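You operate a simulated robot arm through the tools that you are given. There is no shell and no other tool.

Carry out the task below with a simulated two-armed robot. There is one attempt and no reset: what you move stays moved.

JOB
Move the white sensor to mark 2, clamp it and teach it.
Fine: its yellow button teaches it, once the knob is tight.

Only the result counts: the job must be done as asked and must still hold three seconds after the hand-in. Knocking over, shifting, dropping, spilling or breaking anything else fails it.

ROBOT AND FRAMES
Two 7-joint arms with fingered hands on one trunk that stands fixed in place. Base frame: the origin is at the foot of the trunk, x ahead of it, y to its left, z up. Readings come in m, degrees, newtons and seconds.
The left shoulder is at [0.07, 0.139, 1.058], the right one opposite. With the tool pointing down near the work surface each hand reaches from about 0.44 to 0.84 m from the base axis, measured 20 degrees to its own side. Payload 3.9 kg a hand.
Tool frame (each hand has its own): the origin (TCP) lies between the finger pads and is the grasp point; the fingertips stand 0.029 m ahead of it; z points along the fingers, y is the line along which they close. Largest opening 0.1 m; the body of the gripper starts 0.034 m behind the TCP. The gripper is a hand of 5 fingers: y runs from the thumb to the fingers, the wrist lies at [-0.015, -0.105, -0.177] in the tool frame.
Orientation is told as [roll, pitch, yaw] about the base's x, y, z axes, in that order, counted from this pose: with the fingers straight down and the wrist toward the robot, the tool's x, y and z point along [0, 1, 0], [1, 0, 0] and [0, 0, -1] of the base frame.

CONTROLS
- The arms move only by the tool arm_command. It takes "left_series", "right_series" or both (then of equal length, played together; a hand with none holds still); each is text: rows parted by semicolons, each of 6 numbers parted by spaces: the shift along the tool's x, y, z in m, then the turn, a rotation vector about the tool's x, y, z in degrees. In form: x y z ax ay az; .... A call has 1 to 20 rows; each row is the pose to reach, as a shift and turn from the pose commanded when the call began, along the tool's axes at that moment. Rows are played at 5 a second. More than 0.05 m and 8.6 degrees between two rows, and nothing of the call is played. A pose out of reach is approached as far as the arm can. The call stops where the force on the tool passes 40 N (or 10 N more than at its start, if that is more) or the arm is blocked; 0.2 s more then pass. In this call time passes only in rows, and 0.2 s behind the last. It gives the time, the measured TCP pose, the force on the tool (base axes), the opening and the grip force at its end, in the units of the frame above (readings bear some noise), with the torque about the TCP (base axes, N m) and any sound that the robot's microphone picked up.
- Cameras (640 x 400 px; columns grow to the right, rows downward): "scene" is now at [0.1289, 0.0367, 1.375]; the picture's right is [0.42, -0.91, 0.00], its down [-0.57, -0.26, -0.78] and it looks along [0.71, 0.33, -0.62] (base axes); focal length 316 px, centre (320, 200). "left" rides on the left gripper at [-0.066, -0.086, -0.121] in its tool frame; the picture's right is [-0.76, -0.31, 0.58], its down [0.59, -0.70, 0.40] and it looks along [0.28, 0.64, 0.71] (tool axes); focal length 247 px, centre (320, 200). "right" rides on the right gripper at [0.066, -0.086, -0.121] in its tool frame; the picture's right is [-0.76, 0.31, -0.58], its down [-0.59, -0.70, 0.40] and it looks along [-0.28, 0.64, 0.71] (tool axes); focal length 247 px, centre (320, 200). There is no depth. A picture from a camera that has moved, and an enlarged one, comes with that camera's place and axes in the base frame and with its lens.
- get_image(camera): a new picture of that camera. It takes no simulated time.
- lift_body(by): slides the trunk up (or, below 0, down) by that many m; the arms and the scene camera ride with it, the base frame stays. It gives what a move gives, with no picture.
- set_fingers(index, middle, ring, little, thumb_bend, thumb_turn, hand): sets how far each is bent, from 0 (flat) to 100 (curled in); at 30 the hand is open as for a grip, at 70 the pads meet at the TCP. One left out holds its place. A second passes; each finger stops where it meets its share of the squeeze, and holds until it gets a number again. It is the only way to open and close the hand. It gives what a move gives, with no picture; readings hold the bend of each and the force on index, middle, ring, little, thumb and palm. thumb_turn goes from beside the hand (0) to across from the fingers (100), as for a grip.
- aim_head(pan, tilt): turns the head with the scene camera to pan (to the left, within 86 degrees either way) and tilt (down, from -29 to 69), counted from straight ahead of the robot. It gives what a move gives.
- close_up(camera, box): a new picture of the part [left, top, right, bottom] of that camera's present view, enlarged. It takes no simulated time.
- job_done(): hands the job in; it is judged then, once.

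Nothing tells you positions but the pictures and the camera data. Unless the task says otherwise, let go and move clear before handing in.

The tools are called after "Call:" by a JSON object that holds its "fn" and its "kwargs". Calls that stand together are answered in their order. arm_command: Moves the arms, as the interface text tells. Its arguments: {"type":"object","properties":{"left_series":{"type":"string"},"right_series":{"type":"string"}},"required":[]} The other tools are called the same way: lift_body (by) slides the trunk up or down; set_fingers (index, middle, ring, little, thumb_bend, thumb_turn, hand) moves the fingers one by one; aim_head (pan, tilt) turns the head that bears the scene camera; get_image (camera) takes a picture; close_up (camera, box) takes an enlarged picture of a part of a camera's view; job_done () hands the job in.

At the start:

```text
time_s: 0.0
left_eef_pos: [0.4092, 0.4369, 1.0949]
left_tool_rot: [0.0, 0.0, 18.3]
left_force: [0.1, 0.8, 0.2]
left_moment: [-0.04, 0.02, 0.02]
left_gripper_width: 0.0998
left_grip_force: 0.0
left_shape: jaw
left_bend: [30.0, 30.0, 30.0, 30.0, 30.0, 98.0]
left_finger forces: [0.1, 0.0, 0.0, 0.0, 0.1, 0.0]
right_eef_pos: [0.4936, 0.0009, 1.0773]
right_tool_rot: [0.0, -0.1, 18.2]
right_force: [0.1, -0.7, -0.4]
right_moment: [0.0, -0.01, 0.02]
right_gripper_width: 0.0998
right_grip_force: 0.0
right_shape: jaw
right_bend: [30.0, 30.0, 30.0, 30.0, 30.0, 98.0]
right_finger forces: [0.0, 0.0, 0.1, 0.1, 0.0, 0.0]
trunk travel left (down, up): [-0.7, 0.14]
head pan, tilt: [25.0, 38.7]
```

scene: 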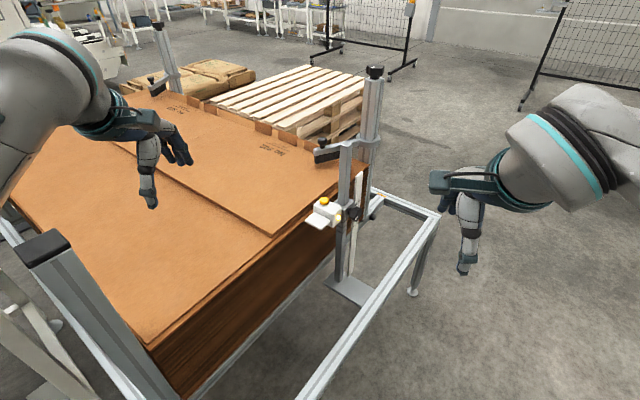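
right: 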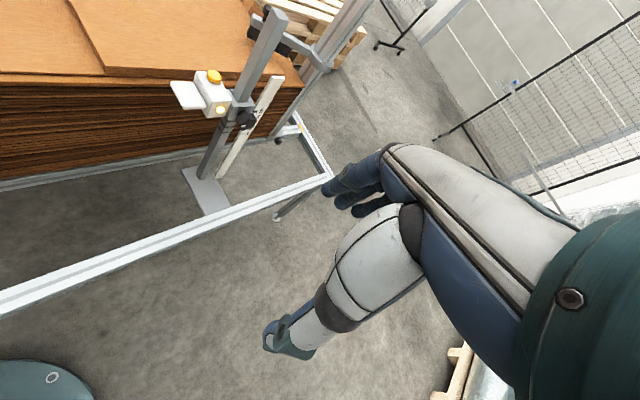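
left: 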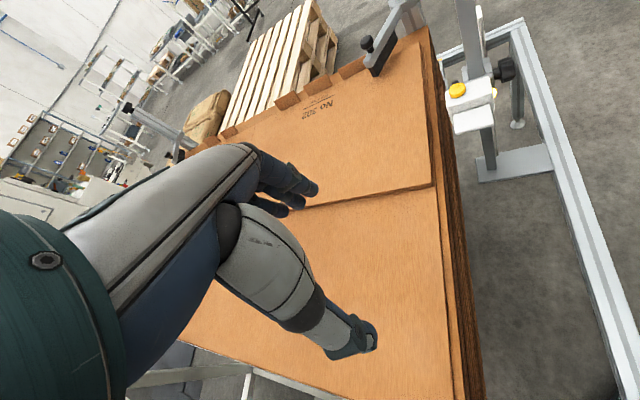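

I see a white sensor with a yellow button clamped to an upright post by a black knob, next to a stack of brown boards. I'll look closer to find the marks and the knob before moving anything.

Call:
{"fn": "close_up", "kwargs": {"camera": "scene", "box": [280, 120, 400, 320]}}

Call:
{"fn": "close_up", "kwargs": {"camera": "right", "box": [150, 0, 350, 220]}}

Call:
{"fn": "close_up", "kwargs": {"camera": "left", "box": [420, 20, 580, 200]}}

```text
2.00 times, centred on (340, 220) of scene
camera zoom: at [0.1289, 0.0367, 1.375], right [0.42, -0.91, 0.0], down [-0.57, -0.26, -0.78], along [0.71, 0.33, -0.62], focal length 632 px, centre (280, 160)
```

zoom: 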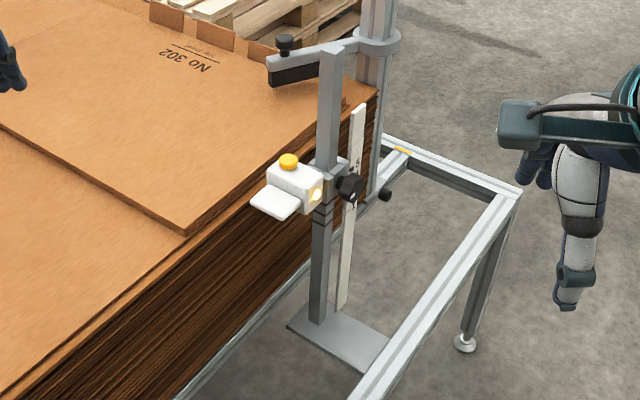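

```text
1.82 times, centred on (250, 110) of right
camera zoom: at [0.3897, 0.0353, 1.199], right [0.53, -0.62, 0.58], down [-0.48, -0.78, -0.4], along [0.7, -0.07, -0.71], focal length 449 px, centre (447, 364)
```

zoom: 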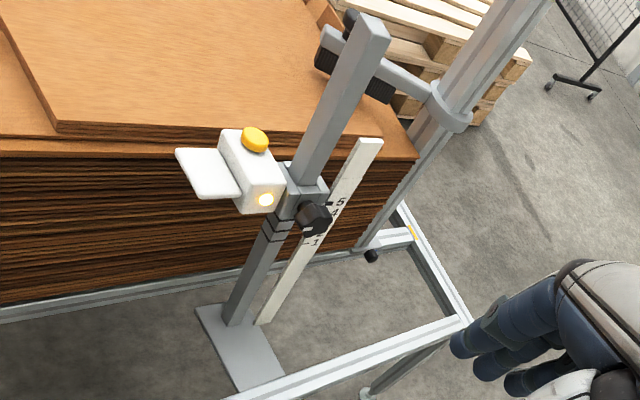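

```text
2.22 times, centred on (500, 110) of left
camera zoom: at [0.3491, 0.3484, 1.2154], right [-0.05, -0.81, -0.58], down [-0.85, 0.34, -0.4], along [0.52, 0.47, -0.71], focal length 549 px, centre (-80, 400)
```

zoom: 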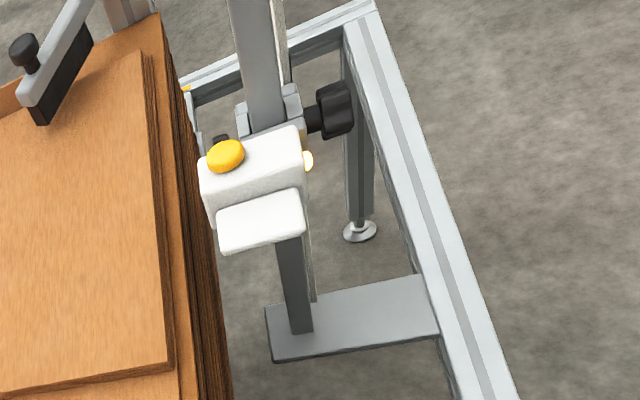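

The sensor sits on a slider on an upright post, with a numbered scale (1 to 5) beside it and a black knob on the right side. I'll zoom further to read the scale and the pointer.

Call:
{"fn": "close_up", "kwargs": {"camera": "right", "box": [215, 80, 275, 140]}}

Call:
{"fn": "close_up", "kwargs": {"camera": "scene", "box": [300, 180, 380, 240]}}

Call:
{"fn": "close_up", "kwargs": {"camera": "left", "box": [440, 50, 520, 130]}}

```text
6.67 times, centred on (245, 110) of right
camera zoom: at [0.3897, 0.0353, 1.199], right [0.53, -0.62, 0.58], down [-0.48, -0.78, -0.4], along [0.7, -0.07, -0.71], focal length 1646 px, centre (820, 800)
```

zoom: 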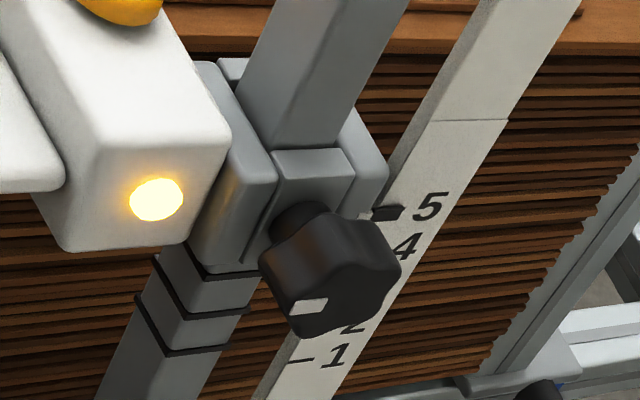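

```text
6.67 times, centred on (340, 210) of scene
camera zoom: at [0.1289, 0.0367, 1.375], right [0.42, -0.91, 0.0], down [-0.57, -0.26, -0.78], along [0.71, 0.33, -0.62], focal length 2107 px, centre (187, 133)
```

zoom: 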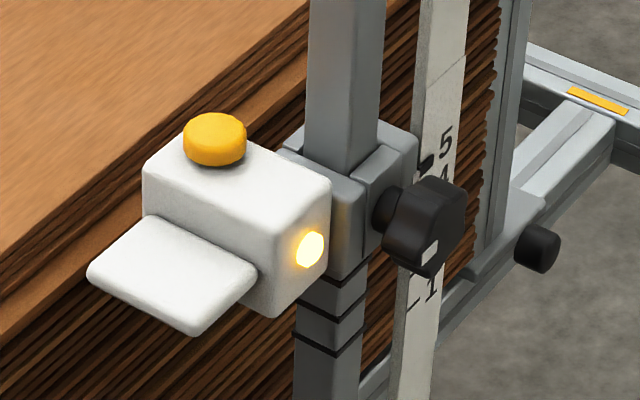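

```text
5.00 times, centred on (480, 90) of left
camera zoom: at [0.3491, 0.3484, 1.2154], right [-0.05, -0.81, -0.58], down [-0.85, 0.34, -0.4], along [0.52, 0.47, -0.71], focal length 1235 px, centre (-480, 750)
```

zoom: 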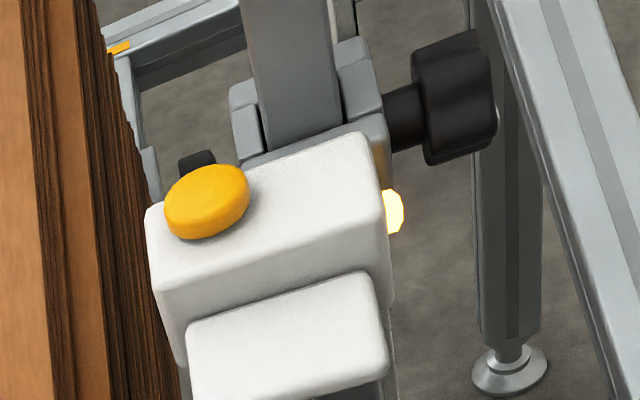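

The sensor appears to be at about [0.68, 0.28, 0.85], its button near [0.69, 0.287, 0.878] and the knob near [0.709, 0.206, 0.851] with its axis roughly along y. Before planning grips I'll look at the hands and the stack edge in more detail.

Call:
{"fn": "close_up", "kwargs": {"camera": "scene", "box": [400, 80, 640, 290]}}

Call:
{"fn": "close_up", "kwargs": {"camera": "scene", "box": [60, 60, 260, 220]}}

Call:
{"fn": "close_up", "kwargs": {"camera": "right", "box": [160, 60, 260, 140]}}

```text
1.90 times, centred on (520, 185) of scene
camera zoom: at [0.1289, 0.0367, 1.375], right [0.42, -0.91, 0.0], down [-0.57, -0.26, -0.78], along [0.71, 0.33, -0.62], focal length 602 px, centre (-61, 229)
```

zoom: 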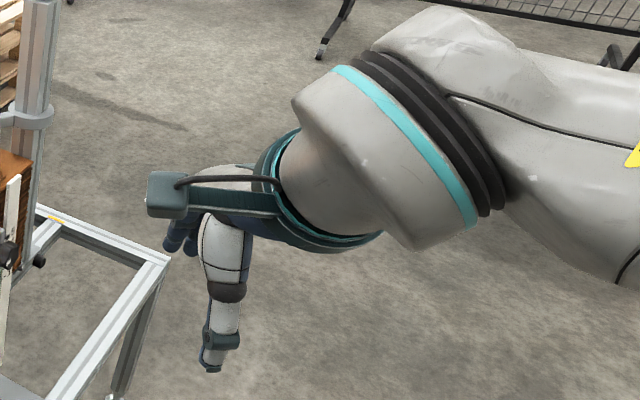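

```text
2.50 times, centred on (160, 140) of scene
camera zoom: at [0.1289, 0.0367, 1.375], right [0.42, -0.91, 0.0], down [-0.57, -0.26, -0.78], along [0.71, 0.33, -0.62], focal length 790 px, centre (720, 350)
```

zoom: 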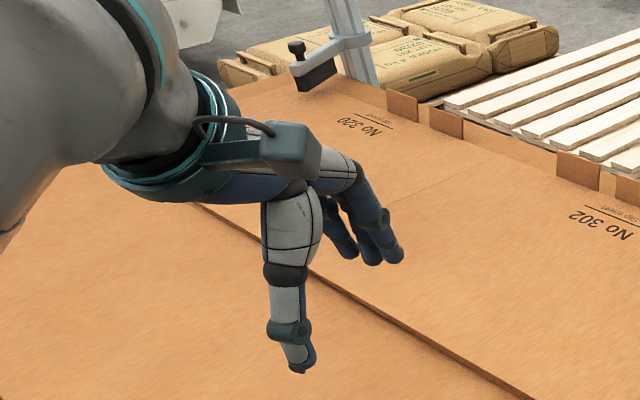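

```text
5.00 times, centred on (210, 100) of right
camera zoom: at [0.3897, 0.0353, 1.199], right [0.53, -0.62, 0.58], down [-0.48, -0.78, -0.4], along [0.7, -0.07, -0.71], focal length 1235 px, centre (870, 700)
```

zoom: 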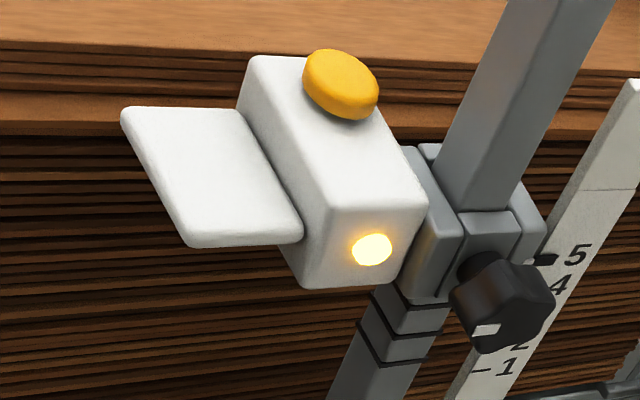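

The thumb and fingers close along the tool's y, and the knob faces −y, so the right hand should come to it with fingers pointing +y. I'll first rotate the right hand to that orientation, well clear of the post, which also gives its camera a good view of the knob and the scale.

Call:
{"fn": "arm_command", "kwargs": {"right_series": "-0.001 0.0107 0.0148 -1.19 7.43 1.19; -0.002 0.0215 0.0295 -2.38 14.86 2.38; -0.003 0.0322 0.0443 -3.57 22.3 3.57; -0.0039 0.0429 0.059 -4.76 29.73 4.76; -0.0049 0.0537 0.0738 -5.95 37.16 5.95; -0.0059 0.0644 0.0885 -7.14 44.59 7.14; -0.0069 0.0751 0.1033 -8.33 52.02 8.33; -0.0079 0.0859 0.118 -9.52 59.45 9.52; -0.0089 0.0966 0.1328 -10.71 66.89 10.71; -0.0098 0.1073 0.1475 -11.9 74.32 11.9; -0.0108 0.1181 0.1623 -13.09 81.75 13.09; -0.0118 0.1288 0.177 -14.28 89.18 14.28"}}

```text
time_s: 2.6
left_eef_pos: [0.4096, 0.4372, 1.0939]
left_tool_rot: [0.0, -0.1, 18.3]
left_force: [-0.3, 0.1, -1.0]
left_moment: [0.02, -0.01, -0.05]
left_gripper_width: 0.0997
left_grip_force: 0.0
left_shape: jaw
left_bend: [30.0, 30.0, 30.0, 30.0, 30.0, 98.0]
left_finger forces: [0.0, 0.0, 0.0, 0.0, 0.0, 0.0]
right_eef_pos: [0.6194, 0.0289, 0.9004]
right_tool_rot: [90.2, -0.1, 0.0]
right_force: [0.8, -1.0, -0.1]
right_moment: [-0.02, -0.04, 0.01]
right_gripper_width: 0.0998
right_grip_force: 0.1
right_shape: jaw
right_bend: [30.0, 30.0, 30.0, 30.0, 30.0, 98.0]
right_finger forces: [0.1, 0.1, 0.0, 0.0, 0.1, 0.1]
trunk travel left (down, up): [-0.7, 0.14]
head pan, tilt: [25.0, 38.7]
```

The right hand reached the sideways orientation at [0.62, 0.03, 0.90] exactly as asked. Now I'll view the knob, scale and sensor from its camera.

Call:
{"fn": "get_image", "kwargs": {"camera": "right"}}

Call:
{"fn": "get_image", "kwargs": {"camera": "scene"}}

```text
taken
camera right: at [0.5327, -0.0922, 0.9666], right [0.31, -0.57, -0.76], down [-0.7, 0.4, -0.59], along [0.64, 0.71, -0.28], focal length 247 px, centre (320, 200)
```

right: 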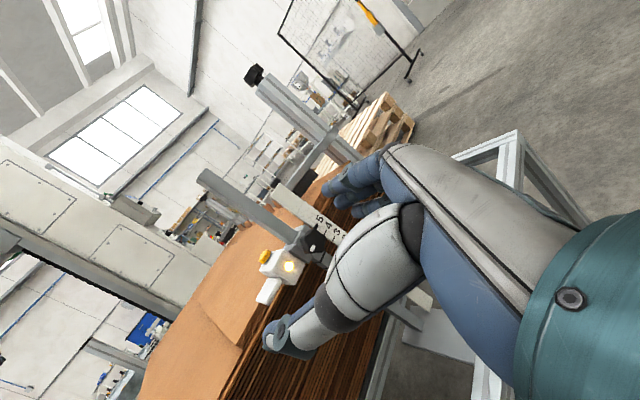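

```text
taken
camera scene: at [0.1296, 0.0367, 1.375], right [0.42, -0.91, 0.0], down [-0.57, -0.26, -0.78], along [0.71, 0.33, -0.63], focal length 316 px, centre (320, 200)
```

scene: 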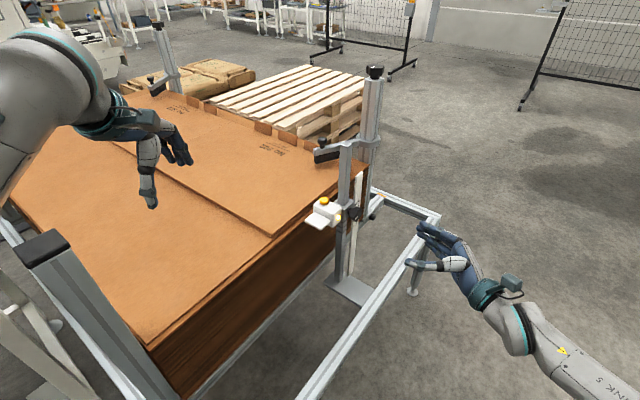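

Call:
{"fn": "close_up", "kwargs": {"camera": "right", "box": [240, 190, 350, 310]}}

Call:
{"fn": "close_up", "kwargs": {"camera": "right", "box": [290, 200, 350, 260]}}

```text
3.33 times, centred on (295, 250) of right
camera zoom: at [0.5327, -0.0922, 0.9666], right [0.31, -0.57, -0.76], down [-0.7, 0.4, -0.59], along [0.64, 0.71, -0.28], focal length 823 px, centre (403, 33)
```

zoom: 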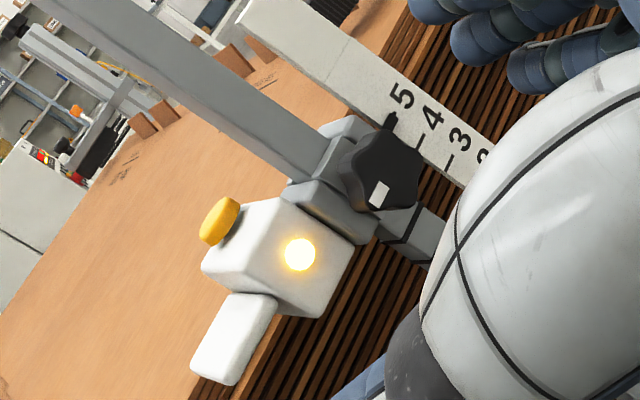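

```text
6.67 times, centred on (320, 230) of right
camera zoom: at [0.5327, -0.0922, 0.9666], right [0.31, -0.57, -0.76], down [-0.7, 0.4, -0.59], along [0.64, 0.71, -0.28], focal length 1646 px, centre (320, 0)
```

zoom: 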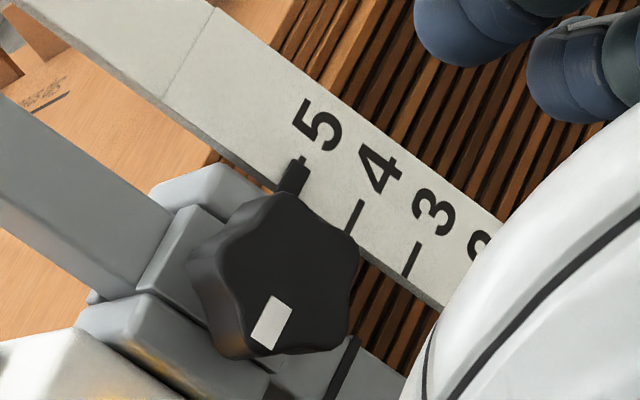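

The black pointer sits at mark 5 on a scale with about 20 mm between marks, so the sensor must go down about 60 mm. Re-triangulating puts the box at x 0.675–0.715, y 0.248–0.311, z 0.815–0.858, with the knob near [0.730, 0.212, 0.831]. The left hand should hold the box along y, tilted in from the front and above, so I'll try that orientation in free space.

Call:
{"fn": "arm_command", "kwargs": {"left_series": "-0.0164 0.0078 0.0078 -2.34 -3.24 -5.65; -0.0328 0.0157 0.0157 -4.68 -6.48 -11.3; -0.0491 0.0235 0.0235 -7.02 -9.71 -16.94; -0.0655 0.0314 0.0313 -9.36 -12.95 -22.59; -0.0819 0.0392 0.0392 -11.7 -16.19 -28.24; -0.0983 0.0471 0.047 -14.04 -19.43 -33.89; -0.1146 0.0549 0.0548 -16.37 -22.66 -39.53; -0.131 0.0627 0.0627 -18.71 -25.9 -45.18; -0.1474 0.0706 0.0705 -21.05 -29.14 -50.83; -0.1638 0.0784 0.0783 -23.39 -32.38 -56.48; -0.1801 0.0863 0.0862 -25.73 -35.61 -62.12; -0.1965 0.0941 0.094 -28.07 -38.85 -67.77"}}

```text
time_s: 5.2
left_eef_pos: [0.5296, 0.3157, 1.0218]
left_tool_rot: [-36.2, -4.8, 75.4]
left_force: [-0.6, 0.4, -0.6]
left_moment: [0.03, -0.01, 0.01]
left_gripper_width: 0.0999
left_grip_force: 0.0
left_shape: jaw
left_bend: [30.0, 30.0, 30.0, 30.0, 30.0, 98.0]
left_finger forces: [0.0, 0.0, 0.0, 0.1, 0.1, 0.0]
left hand out of reach, approached as far as the arm can: row 10, 11, 12
right_eef_pos: [0.6183, 0.0285, 0.9008]
right_tool_rot: [90.1, -0.1, 0.1]
right_force: [0.5, 0.8, 1.2]
right_moment: [0.01, -0.01, 0.0]
right_gripper_width: 0.0999
right_grip_force: 0.1
right_shape: jaw
right_bend: [30.0, 30.0, 30.0, 30.0, 30.0, 98.0]
right_finger forces: [0.1, 0.0, 0.0, 0.0, 0.1, 0.0]
trunk travel left (down, up): [-0.7, 0.14]
head pan, tilt: [25.0, 38.7]
```

The left arm stopped at about yaw 75, short of the 90 I asked for. I'll look at its configuration.

Call:
{"fn": "get_image", "kwargs": {"camera": "scene"}}

Call:
{"fn": "get_image", "kwargs": {"camera": "left"}}

Call:
{"fn": "get_image", "kwargs": {"camera": "right"}}

```text
taken
camera scene: at [0.1289, 0.0366, 1.375], right [0.42, -0.91, 0.0], down [-0.57, -0.26, -0.78], along [0.71, 0.33, -0.62], focal length 316 px, centre (320, 200)
```

scene: 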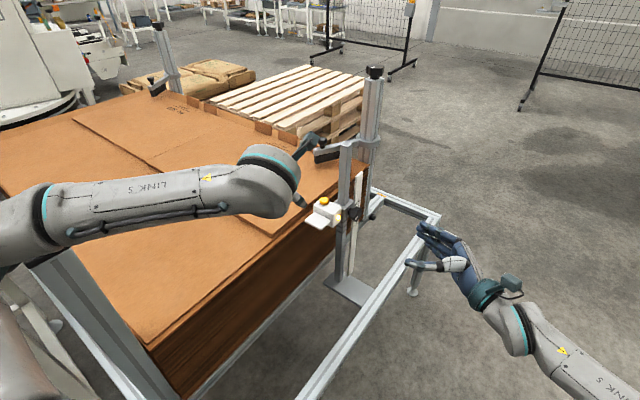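

```text
taken
camera left: at [0.4864, 0.2268, 1.1509], right [0.84, -0.53, -0.04], down [-0.39, -0.56, -0.73], along [0.36, 0.63, -0.69], focal length 247 px, centre (320, 200)
```

left: 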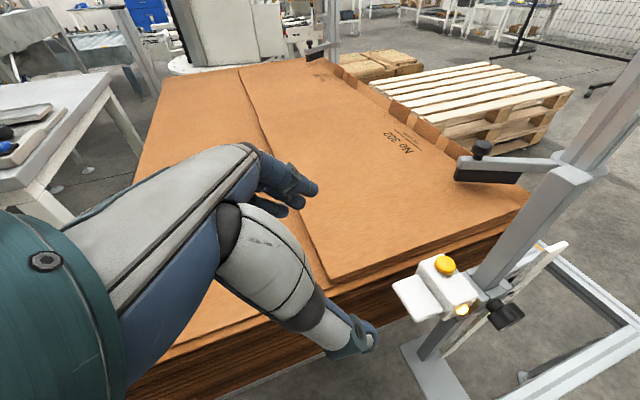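

```text
taken
camera right: at [0.5321, -0.0921, 0.9667], right [0.31, -0.58, -0.76], down [-0.7, 0.4, -0.59], along [0.64, 0.71, -0.28], focal length 247 px, centre (320, 200)
```

right: 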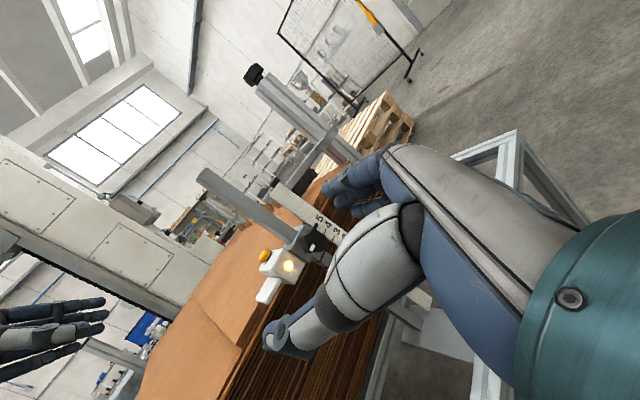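

The left elbow swings out to the left, so a hand pointing back toward +y is beyond its wrist range. Before trying the opposite orientation I'll check which commanded pose counts as the start by sending a null move.

Call:
{"fn": "arm_command", "kwargs": {"left_series": "0 0 0 0 0 0"}}

Call:
{"fn": "close_up", "kwargs": {"camera": "left", "box": [380, 220, 540, 370]}}

Call:
{"fn": "close_up", "kwargs": {"camera": "left", "box": [430, 250, 530, 330]}}

```text
time_s: 5.6
left_eef_pos: [0.528, 0.3156, 1.0232]
left_tool_rot: [-36.3, -4.8, 75.4]
left_force: [-0.3, 0.5, -0.7]
left_moment: [0.01, -0.03, -0.01]
left_gripper_width: 0.0999
left_grip_force: 0.1
left_shape: jaw
left_bend: [30.0, 30.0, 30.0, 30.0, 30.0, 98.0]
left_finger forces: [0.0, 0.0, 0.0, 0.1, 0.1, 0.0]
right_eef_pos: [0.6181, 0.0286, 0.9016]
right_tool_rot: [90.0, -0.2, 0.0]
right_force: [0.1, 0.5, -0.1]
right_moment: [-0.01, 0.02, 0.0]
right_gripper_width: 0.0995
right_grip_force: 0.1
right_shape: jaw
right_bend: [30.0, 30.0, 30.0, 30.0, 30.0, 98.0]
right_finger forces: [0.0, 0.1, 0.0, 0.0, 0.1, 0.0]
trunk travel left (down, up): [-0.7, 0.14]
head pan, tilt: [25.0, 38.7]
```

```text
2.67 times, centred on (460, 295) of left
camera zoom: at [0.4862, 0.2268, 1.151], right [0.84, -0.53, -0.04], down [-0.39, -0.56, -0.73], along [0.36, 0.63, -0.69], focal length 659 px, centre (-53, -53)
```

zoom: 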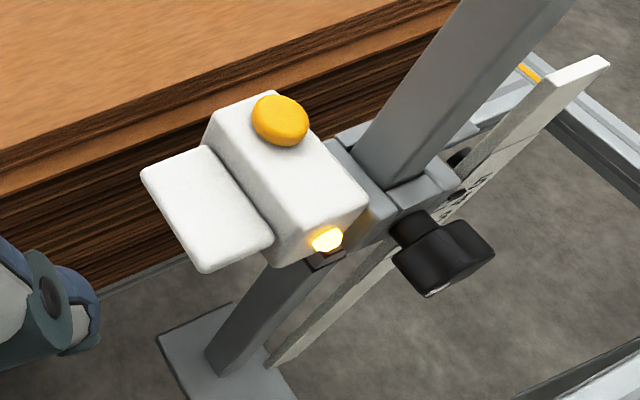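

```text
5.00 times, centred on (480, 290) of left
camera zoom: at [0.4862, 0.2268, 1.151], right [0.84, -0.53, -0.04], down [-0.39, -0.56, -0.73], along [0.36, 0.63, -0.69], focal length 1235 px, centre (-480, -250)
```

zoom: 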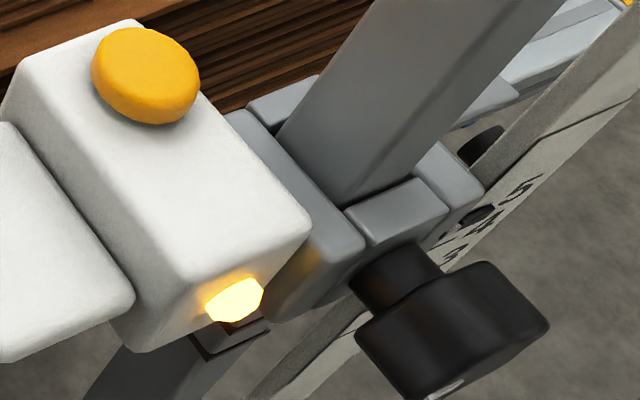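

A null move now starts from the reached pose, which is convenient. The rail and stack edges suggest the whole fixture is turned about −12° in yaw, so I'll measure that angle properly, since it sets the knob axis.

Call:
{"fn": "close_up", "kwargs": {"camera": "scene", "box": [280, 180, 460, 400]}}

Call:
{"fn": "close_up", "kwargs": {"camera": "left", "box": [480, 140, 640, 240]}}

Call:
{"fn": "close_up", "kwargs": {"camera": "left", "box": [380, 300, 640, 400]}}

```text
1.82 times, centred on (370, 290) of scene
camera zoom: at [0.1289, 0.0366, 1.375], right [0.42, -0.91, 0.0], down [-0.57, -0.26, -0.78], along [0.71, 0.33, -0.62], focal length 574 px, centre (229, 36)
```

zoom: 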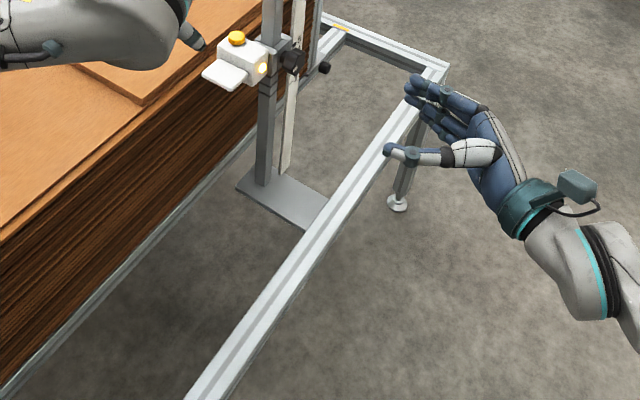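

```text
4.00 times, centred on (560, 190) of left
camera zoom: at [0.4862, 0.2268, 1.151], right [0.84, -0.53, -0.04], down [-0.39, -0.56, -0.73], along [0.36, 0.63, -0.69], focal length 988 px, centre (-640, 240)
```

zoom: 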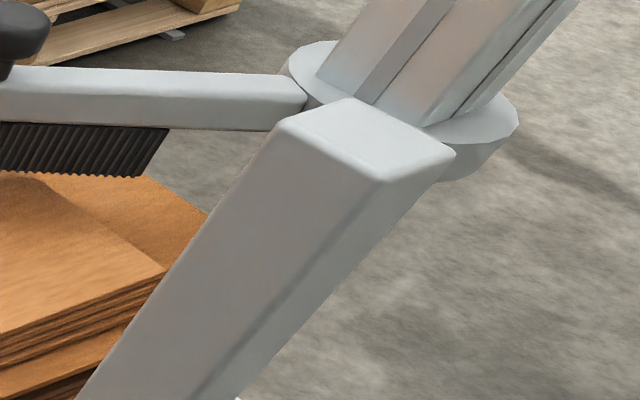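

```text
2.46 times, centred on (510, 350) of left
camera zoom: at [0.4862, 0.2268, 1.151], right [0.84, -0.53, -0.04], down [-0.39, -0.56, -0.73], along [0.36, 0.63, -0.69], focal length 608 px, centre (-148, -169)
```

zoom: 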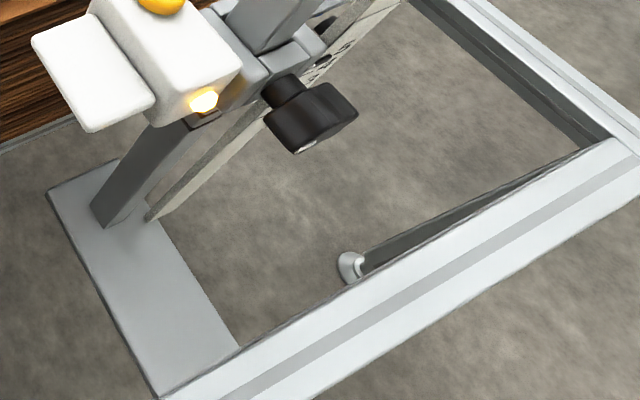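

The fixture is yawed about −11.5°, so the sensor's long axis and the knob axis lie along (0.20, 0.98). The LED is near [0.691, 0.248, 0.838], the button near [0.706, 0.295, 0.864] and the knob head near [0.733, 0.216, 0.829]. With that tilt the needed left yaw is only about 78°, so I'll try it at a stand-off in front of and above the sensor.

Call:
{"fn": "arm_command", "kwargs": {"left_series": "-0.001 -0.0013 0.0214 0 0 0; -0.002 -0.0026 0.0428 0 0 0; -0.003 -0.0039 0.0642 0 0 0; -0.004 -0.0052 0.0856 0.4 -2.2 -1.4; -0.005 -0.0065 0.107 0.9 -4.6 -2.9; -0.0057 -0.0077 0.1281 1.63 -8.57 -5.48"}}

```text
time_s: 6.5
left_eef_pos: [0.5364, 0.3198, 1.1299]
left_tool_rot: [-53.9, -7.7, 79.2]
left_force: [0.1, -1.1, -0.6]
left_moment: [0.01, -0.01, -0.01]
left_gripper_width: 0.0997
left_grip_force: 0.0
left_shape: jaw
left_bend: [30.0, 30.0, 30.0, 30.0, 30.0, 98.0]
left_finger forces: [0.1, 0.0, 0.0, 0.0, 0.0, 0.0]
right_eef_pos: [0.5893, 0.0329, 0.9312]
right_tool_rot: [90.2, -2.1, 0.5]
right_force: [0.8, 0.8, 0.9]
right_moment: [-0.1, 0.0, -0.01]
right_gripper_width: 0.0998
right_grip_force: 0.0
right_shape: jaw
right_bend: [30.0, 30.0, 30.0, 30.0, 30.0, 98.0]
right_finger forces: [0.0, 0.0, 0.1, 0.0, 0.0, 0.1]
trunk travel left (down, up): [-0.7, 0.14]
head pan, tilt: [25.0, 38.7]
stopped in row 4 (left hand): the arm was blocked; the commanded pose is now the measured one
```

The left arm was blocked and both hands shifted slightly, so some link must have pressed on something. I'll look at once.

Call:
{"fn": "get_image", "kwargs": {"camera": "scene"}}

Call:
{"fn": "get_image", "kwargs": {"camera": "left"}}

Call:
{"fn": "get_image", "kwargs": {"camera": "right"}}

```text
taken
camera scene: at [0.0822, 0.0354, 1.3857], right [0.43, -0.9, 0.01], down [-0.54, -0.27, -0.8], along [0.73, 0.34, -0.6], focal length 316 px, centre (320, 200)
```

scene: 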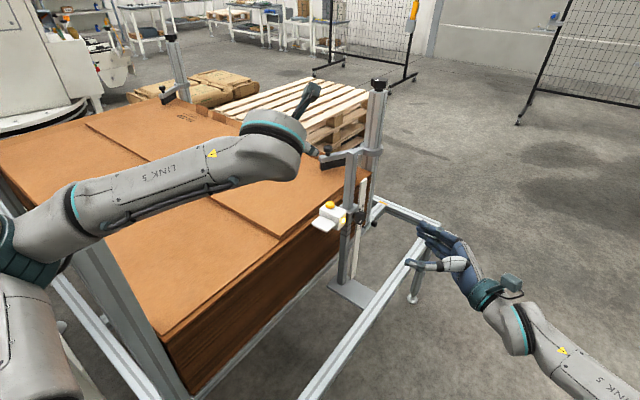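

```text
taken
camera left: at [0.46, 0.2317, 1.2407], right [0.83, -0.5, 0.23], down [-0.14, -0.59, -0.8], along [0.54, 0.63, -0.56], focal length 247 px, centre (320, 200)
```

left: 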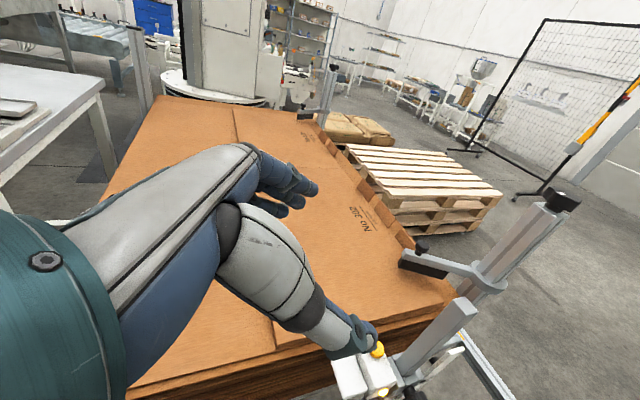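

```text
taken
camera right: at [0.501, -0.0895, 0.9926], right [0.34, -0.57, -0.75], down [-0.68, 0.39, -0.61], along [0.65, 0.72, -0.26], focal length 247 px, centre (320, 200)
```

right: 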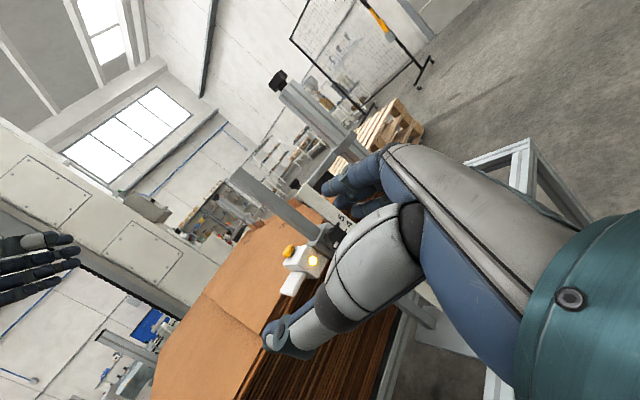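

The left elbow came down on the stack's near corner post and pushed the trunk back slightly. The post, stack and sensor look unmoved. I'll raise the trunk to lift the elbow off the post.

Call:
{"fn": "lift_body", "kwargs": {"by": 0.08}}

Call:
{"fn": "get_image", "kwargs": {"camera": "scene"}}

```text
time_s: 7.7
left_eef_pos: [0.5809, 0.3106, 1.1569]
left_tool_rot: [-49.1, -7.1, 77.4]
left_force: [-0.4, 0.8, -0.3]
left_moment: [0.01, -0.03, 0.02]
left_gripper_width: 0.0998
left_grip_force: 0.0
left_shape: jaw
left_bend: [30.0, 30.0, 30.0, 30.0, 30.0, 98.0]
left_finger forces: [0.0, 0.0, 0.1, 0.0, 0.1, 0.0]
right_eef_pos: [0.6206, 0.0287, 0.9791]
right_tool_rot: [90.0, 0.1, 0.1]
right_force: [0.4, -0.3, 0.1]
right_moment: [0.02, -0.01, 0.01]
right_gripper_width: 0.0998
right_grip_force: 0.0
right_shape: jaw
right_bend: [30.0, 30.0, 30.0, 30.0, 30.0, 98.0]
right_finger forces: [0.0, 0.1, 0.0, 0.0, 0.0, 0.1]
trunk travel left (down, up): [-0.78, 0.06]
head pan, tilt: [25.0, 38.7]
```

```text
taken
camera scene: at [0.1322, 0.0377, 1.4543], right [0.42, -0.91, 0.0], down [-0.57, -0.26, -0.78], along [0.71, 0.33, -0.63], focal length 316 px, centre (320, 200)
```

scene: 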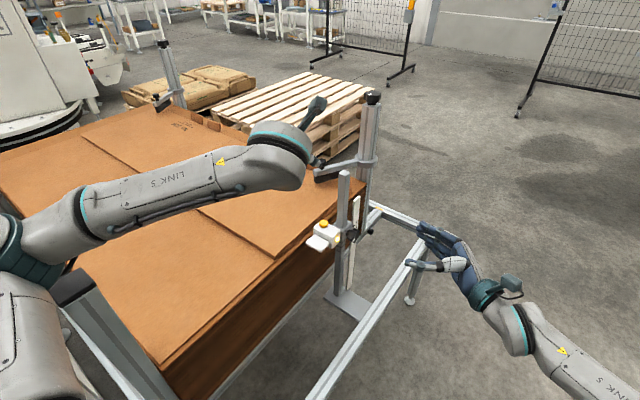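

The trunk is upright again and nothing else appears to have moved. A better plan needs only the right hand: grip the knob, loosen it, slide the carriage down by the knob without letting go, then retighten. I'll first bring the left arm back to its safe starting pose.

Call:
{"fn": "arm_command", "kwargs": {"left_series": "0.0086 0.0075 -0.014 2.59 3.41 4.35; 0.0172 0.0151 -0.028 5.19 6.82 8.71; 0.0258 0.0226 -0.042 7.78 10.22 13.06; 0.0343 0.0301 -0.056 10.38 13.63 17.41; 0.0429 0.0376 -0.07 12.97 17.04 21.76; 0.0515 0.0452 -0.084 15.57 20.45 26.12; 0.0601 0.0527 -0.0979 18.16 23.85 30.47; 0.0687 0.0602 -0.1119 20.75 27.26 34.82; 0.0773 0.0677 -0.1259 23.35 30.67 39.17; 0.0858 0.0753 -0.1399 25.94 34.08 43.53; 0.0944 0.0828 -0.1539 28.54 37.48 47.88; 0.103 0.0903 -0.1679 31.13 40.89 52.23"}}

Call:
{"fn": "get_image", "kwargs": {"camera": "scene"}}

```text
time_s: 10.3
left_eef_pos: [0.4044, 0.4379, 1.2029]
left_tool_rot: [-0.1, -0.1, 18.3]
left_force: [0.5, -0.7, -0.4]
left_moment: [-0.01, 0.02, 0.0]
left_gripper_width: 0.1
left_grip_force: 0.0
left_shape: jaw
left_bend: [30.0, 30.0, 30.0, 30.0, 30.0, 98.0]
left_finger forces: [0.0, 0.0, 0.0, 0.0, 0.1, 0.1]
right_eef_pos: [0.6181, 0.0288, 0.981]
right_tool_rot: [90.0, -0.1, 0.1]
right_force: [-0.1, 0.4, 0.3]
right_moment: [0.02, 0.02, -0.03]
right_gripper_width: 0.1
right_grip_force: 0.1
right_shape: jaw
right_bend: [30.0, 30.0, 30.0, 30.0, 30.0, 98.0]
right_finger forces: [0.0, 0.0, 0.0, 0.0, 0.0, 0.0]
trunk travel left (down, up): [-0.78, 0.06]
head pan, tilt: [25.0, 38.7]
```

```text
taken
camera scene: at [0.1287, 0.037, 1.455], right [0.42, -0.91, 0.0], down [-0.57, -0.26, -0.78], along [0.71, 0.33, -0.62], focal length 316 px, centre (320, 200)
```

scene: 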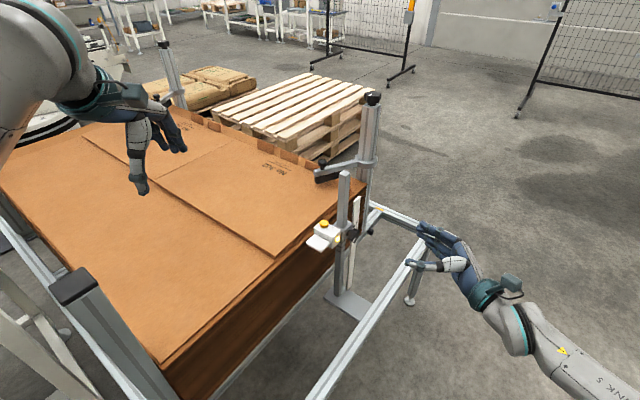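

The left arm is back in its safe pose. I'll lower the trunk to its original height, then bring the right hand in line with the knob axis at a stand-off.

Call:
{"fn": "lift_body", "kwargs": {"by": -0.08}}

Call:
{"fn": "arm_command", "kwargs": {"right_series": "-0.012 0.0145 0.0083 -1.9 0 0; -0.024 0.029 0.0167 -3.8 0 0; -0.036 0.0435 0.025 -5.7 0 0; -0.048 0.058 0.0333 -7.7 0 0; -0.06 0.0725 0.0417 -9.6 0 0; -0.072 0.087 0.05 -11.5 0 0"}}

Call:
{"fn": "get_image", "kwargs": {"camera": "right"}}

Call:
{"fn": "get_image", "kwargs": {"camera": "scene"}}

```text
time_s: 11.4
left_eef_pos: [0.405, 0.4365, 1.1235]
left_tool_rot: [-0.1, -0.1, 18.4]
left_force: [0.7, 0.3, -0.2]
left_moment: [-0.03, 0.0, -0.01]
left_gripper_width: 0.0999
left_grip_force: 0.0
left_shape: jaw
left_bend: [30.0, 30.0, 30.0, 30.0, 30.0, 98.0]
left_finger forces: [0.0, 0.1, 0.0, 0.0, 0.0, 0.1]
right_eef_pos: [0.619, 0.0287, 0.9003]
right_tool_rot: [90.1, 0.0, 0.0]
right_force: [0.5, 0.4, 0.2]
right_moment: [0.04, 0.02, 0.02]
right_gripper_width: 0.1002
right_grip_force: 0.0
right_shape: jaw
right_bend: [30.0, 30.0, 30.0, 30.0, 30.0, 98.0]
right_finger forces: [0.0, 0.0, 0.0, 0.0, 0.1, 0.1]
trunk travel left (down, up): [-0.7, 0.14]
head pan, tilt: [25.0, 38.7]
```

```text
time_s: 12.8
left_eef_pos: [0.4055, 0.4381, 1.1222]
left_tool_rot: [-0.2, -0.2, 18.5]
left_force: [-0.1, 0.0, -0.8]
left_moment: [0.0, -0.02, 0.02]
left_gripper_width: 0.0998
left_grip_force: 0.0
left_shape: jaw
left_bend: [30.0, 30.0, 30.0, 30.0, 30.0, 98.0]
left_finger forces: [0.1, 0.1, 0.0, 0.1, 0.1, 0.1]
right_eef_pos: [0.706, 0.0796, 0.8273]
right_tool_rot: [90.1, -0.1, -11.5]
right_force: [-0.4, -0.3, -0.5]
right_moment: [-0.02, 0.02, -0.01]
right_gripper_width: 0.1
right_grip_force: 0.1
right_shape: jaw
right_bend: [30.0, 30.0, 30.0, 30.0, 30.0, 98.0]
right_finger forces: [0.0, 0.0, 0.0, 0.0, 0.0, 0.0]
trunk travel left (down, up): [-0.7, 0.14]
head pan, tilt: [25.0, 38.7]
```

```text
taken
camera right: at [0.5968, -0.0223, 0.8936], right [0.19, -0.63, -0.76], down [-0.61, 0.53, -0.59], along [0.77, 0.57, -0.28], focal length 247 px, centre (320, 200)
```

right: 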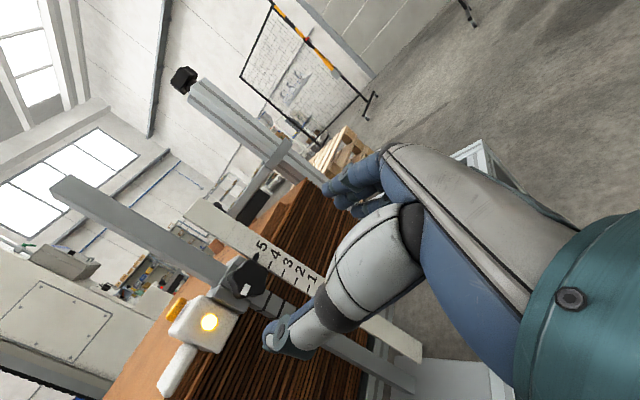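

```text
taken
camera scene: at [0.1293, 0.0374, 1.3749], right [0.42, -0.91, 0.0], down [-0.57, -0.26, -0.78], along [0.71, 0.33, -0.63], focal length 316 px, centre (320, 200)
```

scene: 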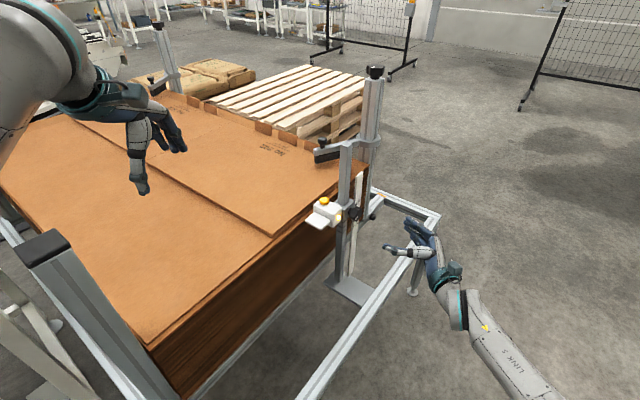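

Now the whole scale, 5 to 1, is visible from the right hand camera. I'll zoom in on the knob and pointer.

Call:
{"fn": "close_up", "kwargs": {"camera": "right", "box": [220, 230, 330, 310]}}

Call:
{"fn": "close_up", "kwargs": {"camera": "right", "box": [150, 230, 260, 400]}}

Call:
{"fn": "close_up", "kwargs": {"camera": "scene", "box": [300, 170, 460, 270]}}

```text
5.00 times, centred on (275, 270) of right
camera zoom: at [0.5968, -0.0223, 0.8936], right [0.19, -0.63, -0.76], down [-0.61, 0.53, -0.59], along [0.77, 0.57, -0.28], focal length 1235 px, centre (545, -150)
```

zoom: 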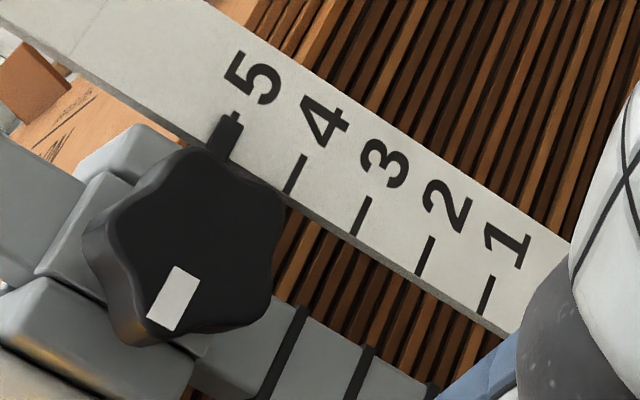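

```text
2.35 times, centred on (205, 315) of right
camera zoom: at [0.5968, -0.0223, 0.8936], right [0.19, -0.63, -0.76], down [-0.61, 0.53, -0.59], along [0.77, 0.57, -0.28], focal length 581 px, centre (591, -71)
```

zoom: 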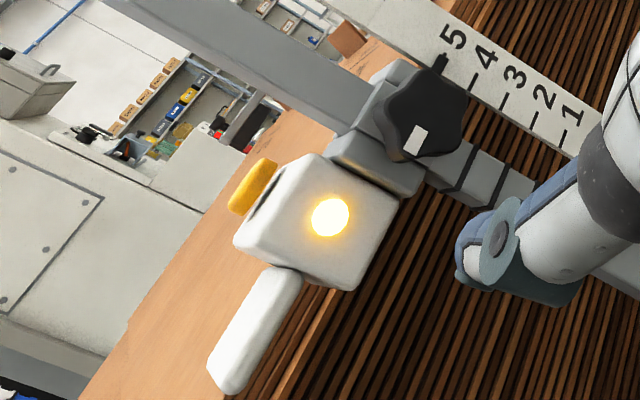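

```text
4.00 times, centred on (380, 220) of scene
camera zoom: at [0.1293, 0.0374, 1.3749], right [0.42, -0.91, 0.0], down [-0.57, -0.26, -0.78], along [0.71, 0.33, -0.63], focal length 1264 px, centre (80, 120)
```

zoom: 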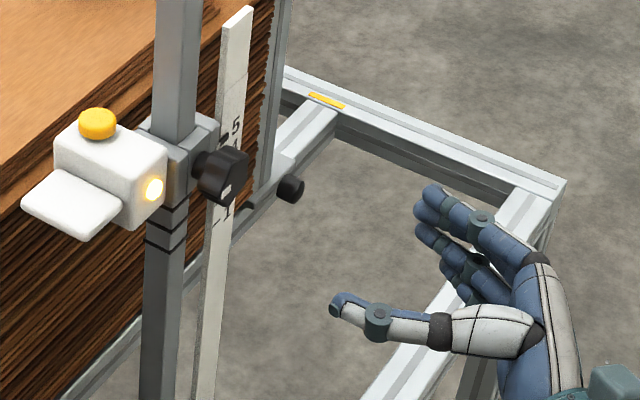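

The pointer sits exactly at mark 5, and the target, mark 2, is three marks (about 60 mm) lower. The knob is a five-lobed star about 40 mm across, with its white bar toward the sensor. Before gripping I'll test how far the right wrist can roll about the knob axis here at the stand-off.

Call:
{"fn": "arm_command", "kwargs": {"right_series": "0 0 0 0 0 -8; 0 0 0 0 0 -16; 0 0 0 0 0 -24; 0 0 0 0 0 -32; 0 0 0 0 0 -40; 0 0 0 0 0 -48; 0 0 0 0 0 -56; 0 0 0 0 0 -64; 0 0 0 0 0 -72; 0 0 0 0 0 -80"}}

```text
time_s: 15.0
left_eef_pos: [0.4046, 0.4366, 1.123]
left_tool_rot: [-0.1, -0.2, 18.3]
left_force: [-0.7, 0.4, 0.0]
left_moment: [-0.01, 0.04, 0.02]
left_gripper_width: 0.0999
left_grip_force: 0.0
left_shape: jaw
left_bend: [30.0, 30.0, 30.0, 30.0, 30.0, 98.0]
left_finger forces: [0.1, 0.0, 0.1, 0.0, 0.1, 0.1]
right_eef_pos: [0.6333, 0.0942, 0.8415]
right_tool_rot: [90.3, -74.8, -12.0]
right_force: [-0.9, 0.2, -0.2]
right_moment: [0.0, -0.02, -0.02]
right_gripper_width: 0.0998
right_grip_force: 0.1
right_shape: jaw
right_bend: [30.0, 30.0, 30.0, 30.0, 30.0, 98.0]
right_finger forces: [0.0, 0.1, 0.1, 0.0, 0.1, 0.0]
right hand out of reach, approached as far as the arm can: row 6, 7, 8, 9, 10
trunk travel left (down, up): [-0.7, 0.14]
head pan, tilt: [25.0, 38.7]
```

Rolling negative works to about −40°, and beyond that the arm runs out of reach at this trunk height. I'll come back and test the positive side.

Call:
{"fn": "arm_command", "kwargs": {"right_series": "-0.0126 0.0009 0 0 0 8; -0.0251 0.0018 0 0 0 16; -0.0377 0.0028 0 0 0 24; -0.0502 0.0037 0 0 0 32; -0.0628 0.0046 0 0 0 40; -0.0753 0.0055 0.0002 0 0 48; -0.0753 0.0055 0.0002 0 0 56; -0.0753 0.0055 0.0002 0 0 64; -0.0753 0.0055 0.0002 0 0 72; -0.0753 0.0055 0.0002 0 0 80; -0.0753 0.0055 0.0002 0 0 88; -0.0753 0.0055 0.0002 0 0 96; -0.0753 0.0055 0.0002 0 0 104; -0.0753 0.0055 0.0002 0 0 112; -0.0753 0.0055 0.0002 0 0 120; -0.0753 0.0055 0.0002 0 0 128; -0.0753 0.0055 0.0002 0 0 136"}}

```text
time_s: 18.6
left_eef_pos: [0.4062, 0.438, 1.1232]
left_tool_rot: [-0.1, -0.2, 18.4]
left_force: [-0.2, -0.4, 0.7]
left_moment: [0.01, 0.01, 0.02]
left_gripper_width: 0.0996
left_grip_force: 0.1
left_shape: jaw
left_bend: [30.0, 30.0, 30.0, 30.0, 30.0, 98.0]
left_finger forces: [0.0, 0.0, 0.0, 0.1, 0.0, 0.0]
right_eef_pos: [0.7055, 0.0801, 0.8268]
right_tool_rot: [89.9, 61.2, -11.4]
right_force: [0.3, -0.8, -0.5]
right_moment: [0.01, -0.02, -0.01]
right_gripper_width: 0.0999
right_grip_force: 0.2
right_shape: jaw
right_bend: [30.0, 30.0, 30.0, 30.0, 30.0, 98.0]
right_finger forces: [0.0, 0.1, 0.0, 0.1, 0.0, 0.0]
trunk travel left (down, up): [-0.7, 0.14]
head pan, tilt: [25.0, 38.7]
```

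Positive roll to +61° is fine. I'll check how much further it goes.

Call:
{"fn": "arm_command", "kwargs": {"right_series": "0 0 0 0 0 8; 0 0 0 0 0 16; 0 0 0 0 0 24; 0 0 0 0 0 32; 0 0 0 0 0 40; 0 0 0 0 0 48; 0 0 0 0 0 56"}}

Call:
{"fn": "get_image", "kwargs": {"camera": "scene"}}

Call:
{"fn": "get_image", "kwargs": {"camera": "right"}}

```text
time_s: 20.2
left_eef_pos: [0.4062, 0.4372, 1.1233]
left_tool_rot: [-0.2, -0.2, 18.4]
left_force: [0.1, -0.6, 0.9]
left_moment: [0.01, -0.01, 0.01]
left_gripper_width: 0.1
left_grip_force: 0.1
left_shape: jaw
left_bend: [30.0, 30.0, 30.0, 30.0, 30.0, 98.0]
left_finger forces: [0.0, 0.1, 0.1, 0.1, 0.0, 0.1]
right_eef_pos: [0.6837, 0.074, 0.8272]
right_tool_rot: [-90.0, 66.6, 168.6]
right_force: [0.1, 0.8, -0.5]
right_moment: [-0.01, 0.0, -0.02]
right_gripper_width: 0.1
right_grip_force: 0.1
right_shape: jaw
right_bend: [30.0, 30.0, 30.0, 30.0, 30.0, 98.0]
right_finger forces: [0.0, 0.0, 0.1, 0.0, 0.0, 0.1]
right hand out of reach, approached as far as the arm can: row 6, 7
trunk travel left (down, up): [-0.7, 0.14]
head pan, tilt: [25.0, 38.7]
```

```text
taken
camera scene: at [0.1291, 0.0367, 1.375], right [0.42, -0.91, 0.0], down [-0.57, -0.26, -0.78], along [0.71, 0.33, -0.62], focal length 316 px, centre (320, 200)
```

scene: 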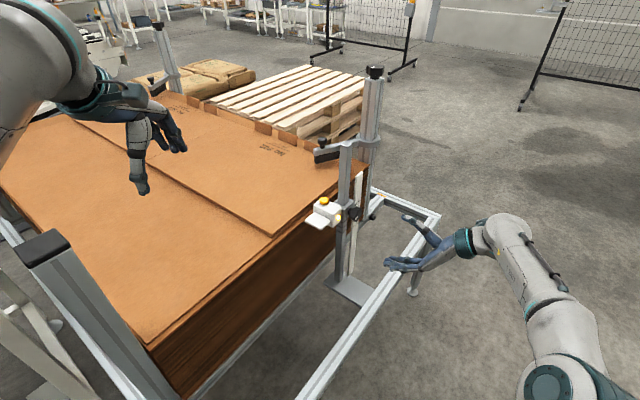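

```text
taken
camera right: at [0.7504, -0.063, 0.8807], right [-0.92, -0.4, 0.02], down [-0.18, 0.44, 0.88], along [-0.36, 0.8, -0.48], focal length 247 px, centre (320, 200)
```

right: 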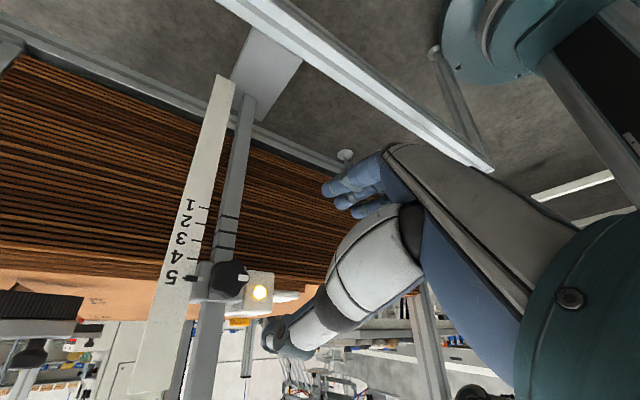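

The usable roll range here is about −40° to +101°, enough for a 130° stroke. This second viewpoint gives a long baseline, so I'll zoom on the knob to fix its position more precisely.

Call:
{"fn": "close_up", "kwargs": {"camera": "right", "box": [150, 180, 300, 330]}}

Call:
{"fn": "close_up", "kwargs": {"camera": "right", "box": [190, 240, 290, 310]}}

```text
2.67 times, centred on (225, 255) of right
camera zoom: at [0.7504, -0.063, 0.8807], right [-0.92, -0.4, 0.02], down [-0.18, 0.44, 0.88], along [-0.36, 0.8, -0.48], focal length 659 px, centre (573, 53)
```

zoom: 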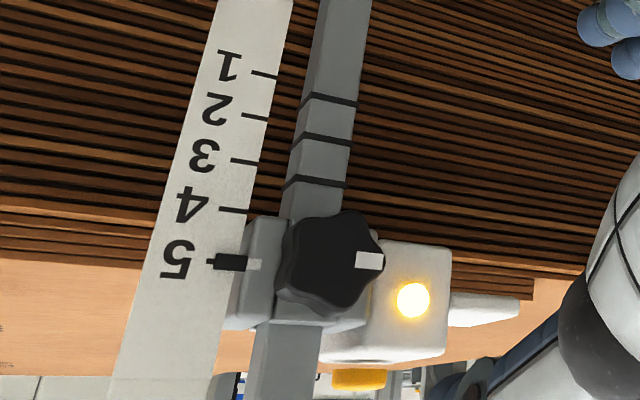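

```text
5.71 times, centred on (240, 275) of right
camera zoom: at [0.7504, -0.063, 0.8807], right [-0.92, -0.4, 0.02], down [-0.18, 0.44, 0.88], along [-0.36, 0.8, -0.48], focal length 1411 px, centre (777, -229)
```

zoom: 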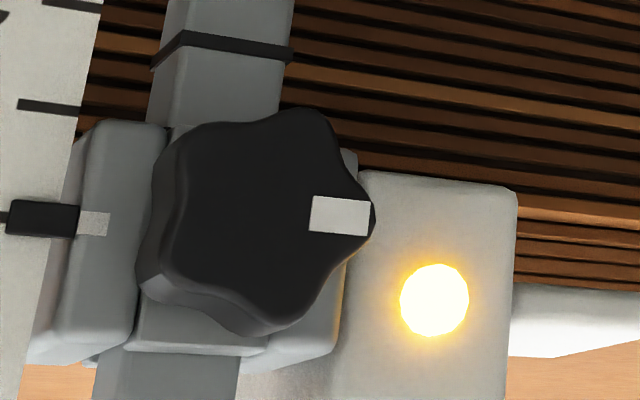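

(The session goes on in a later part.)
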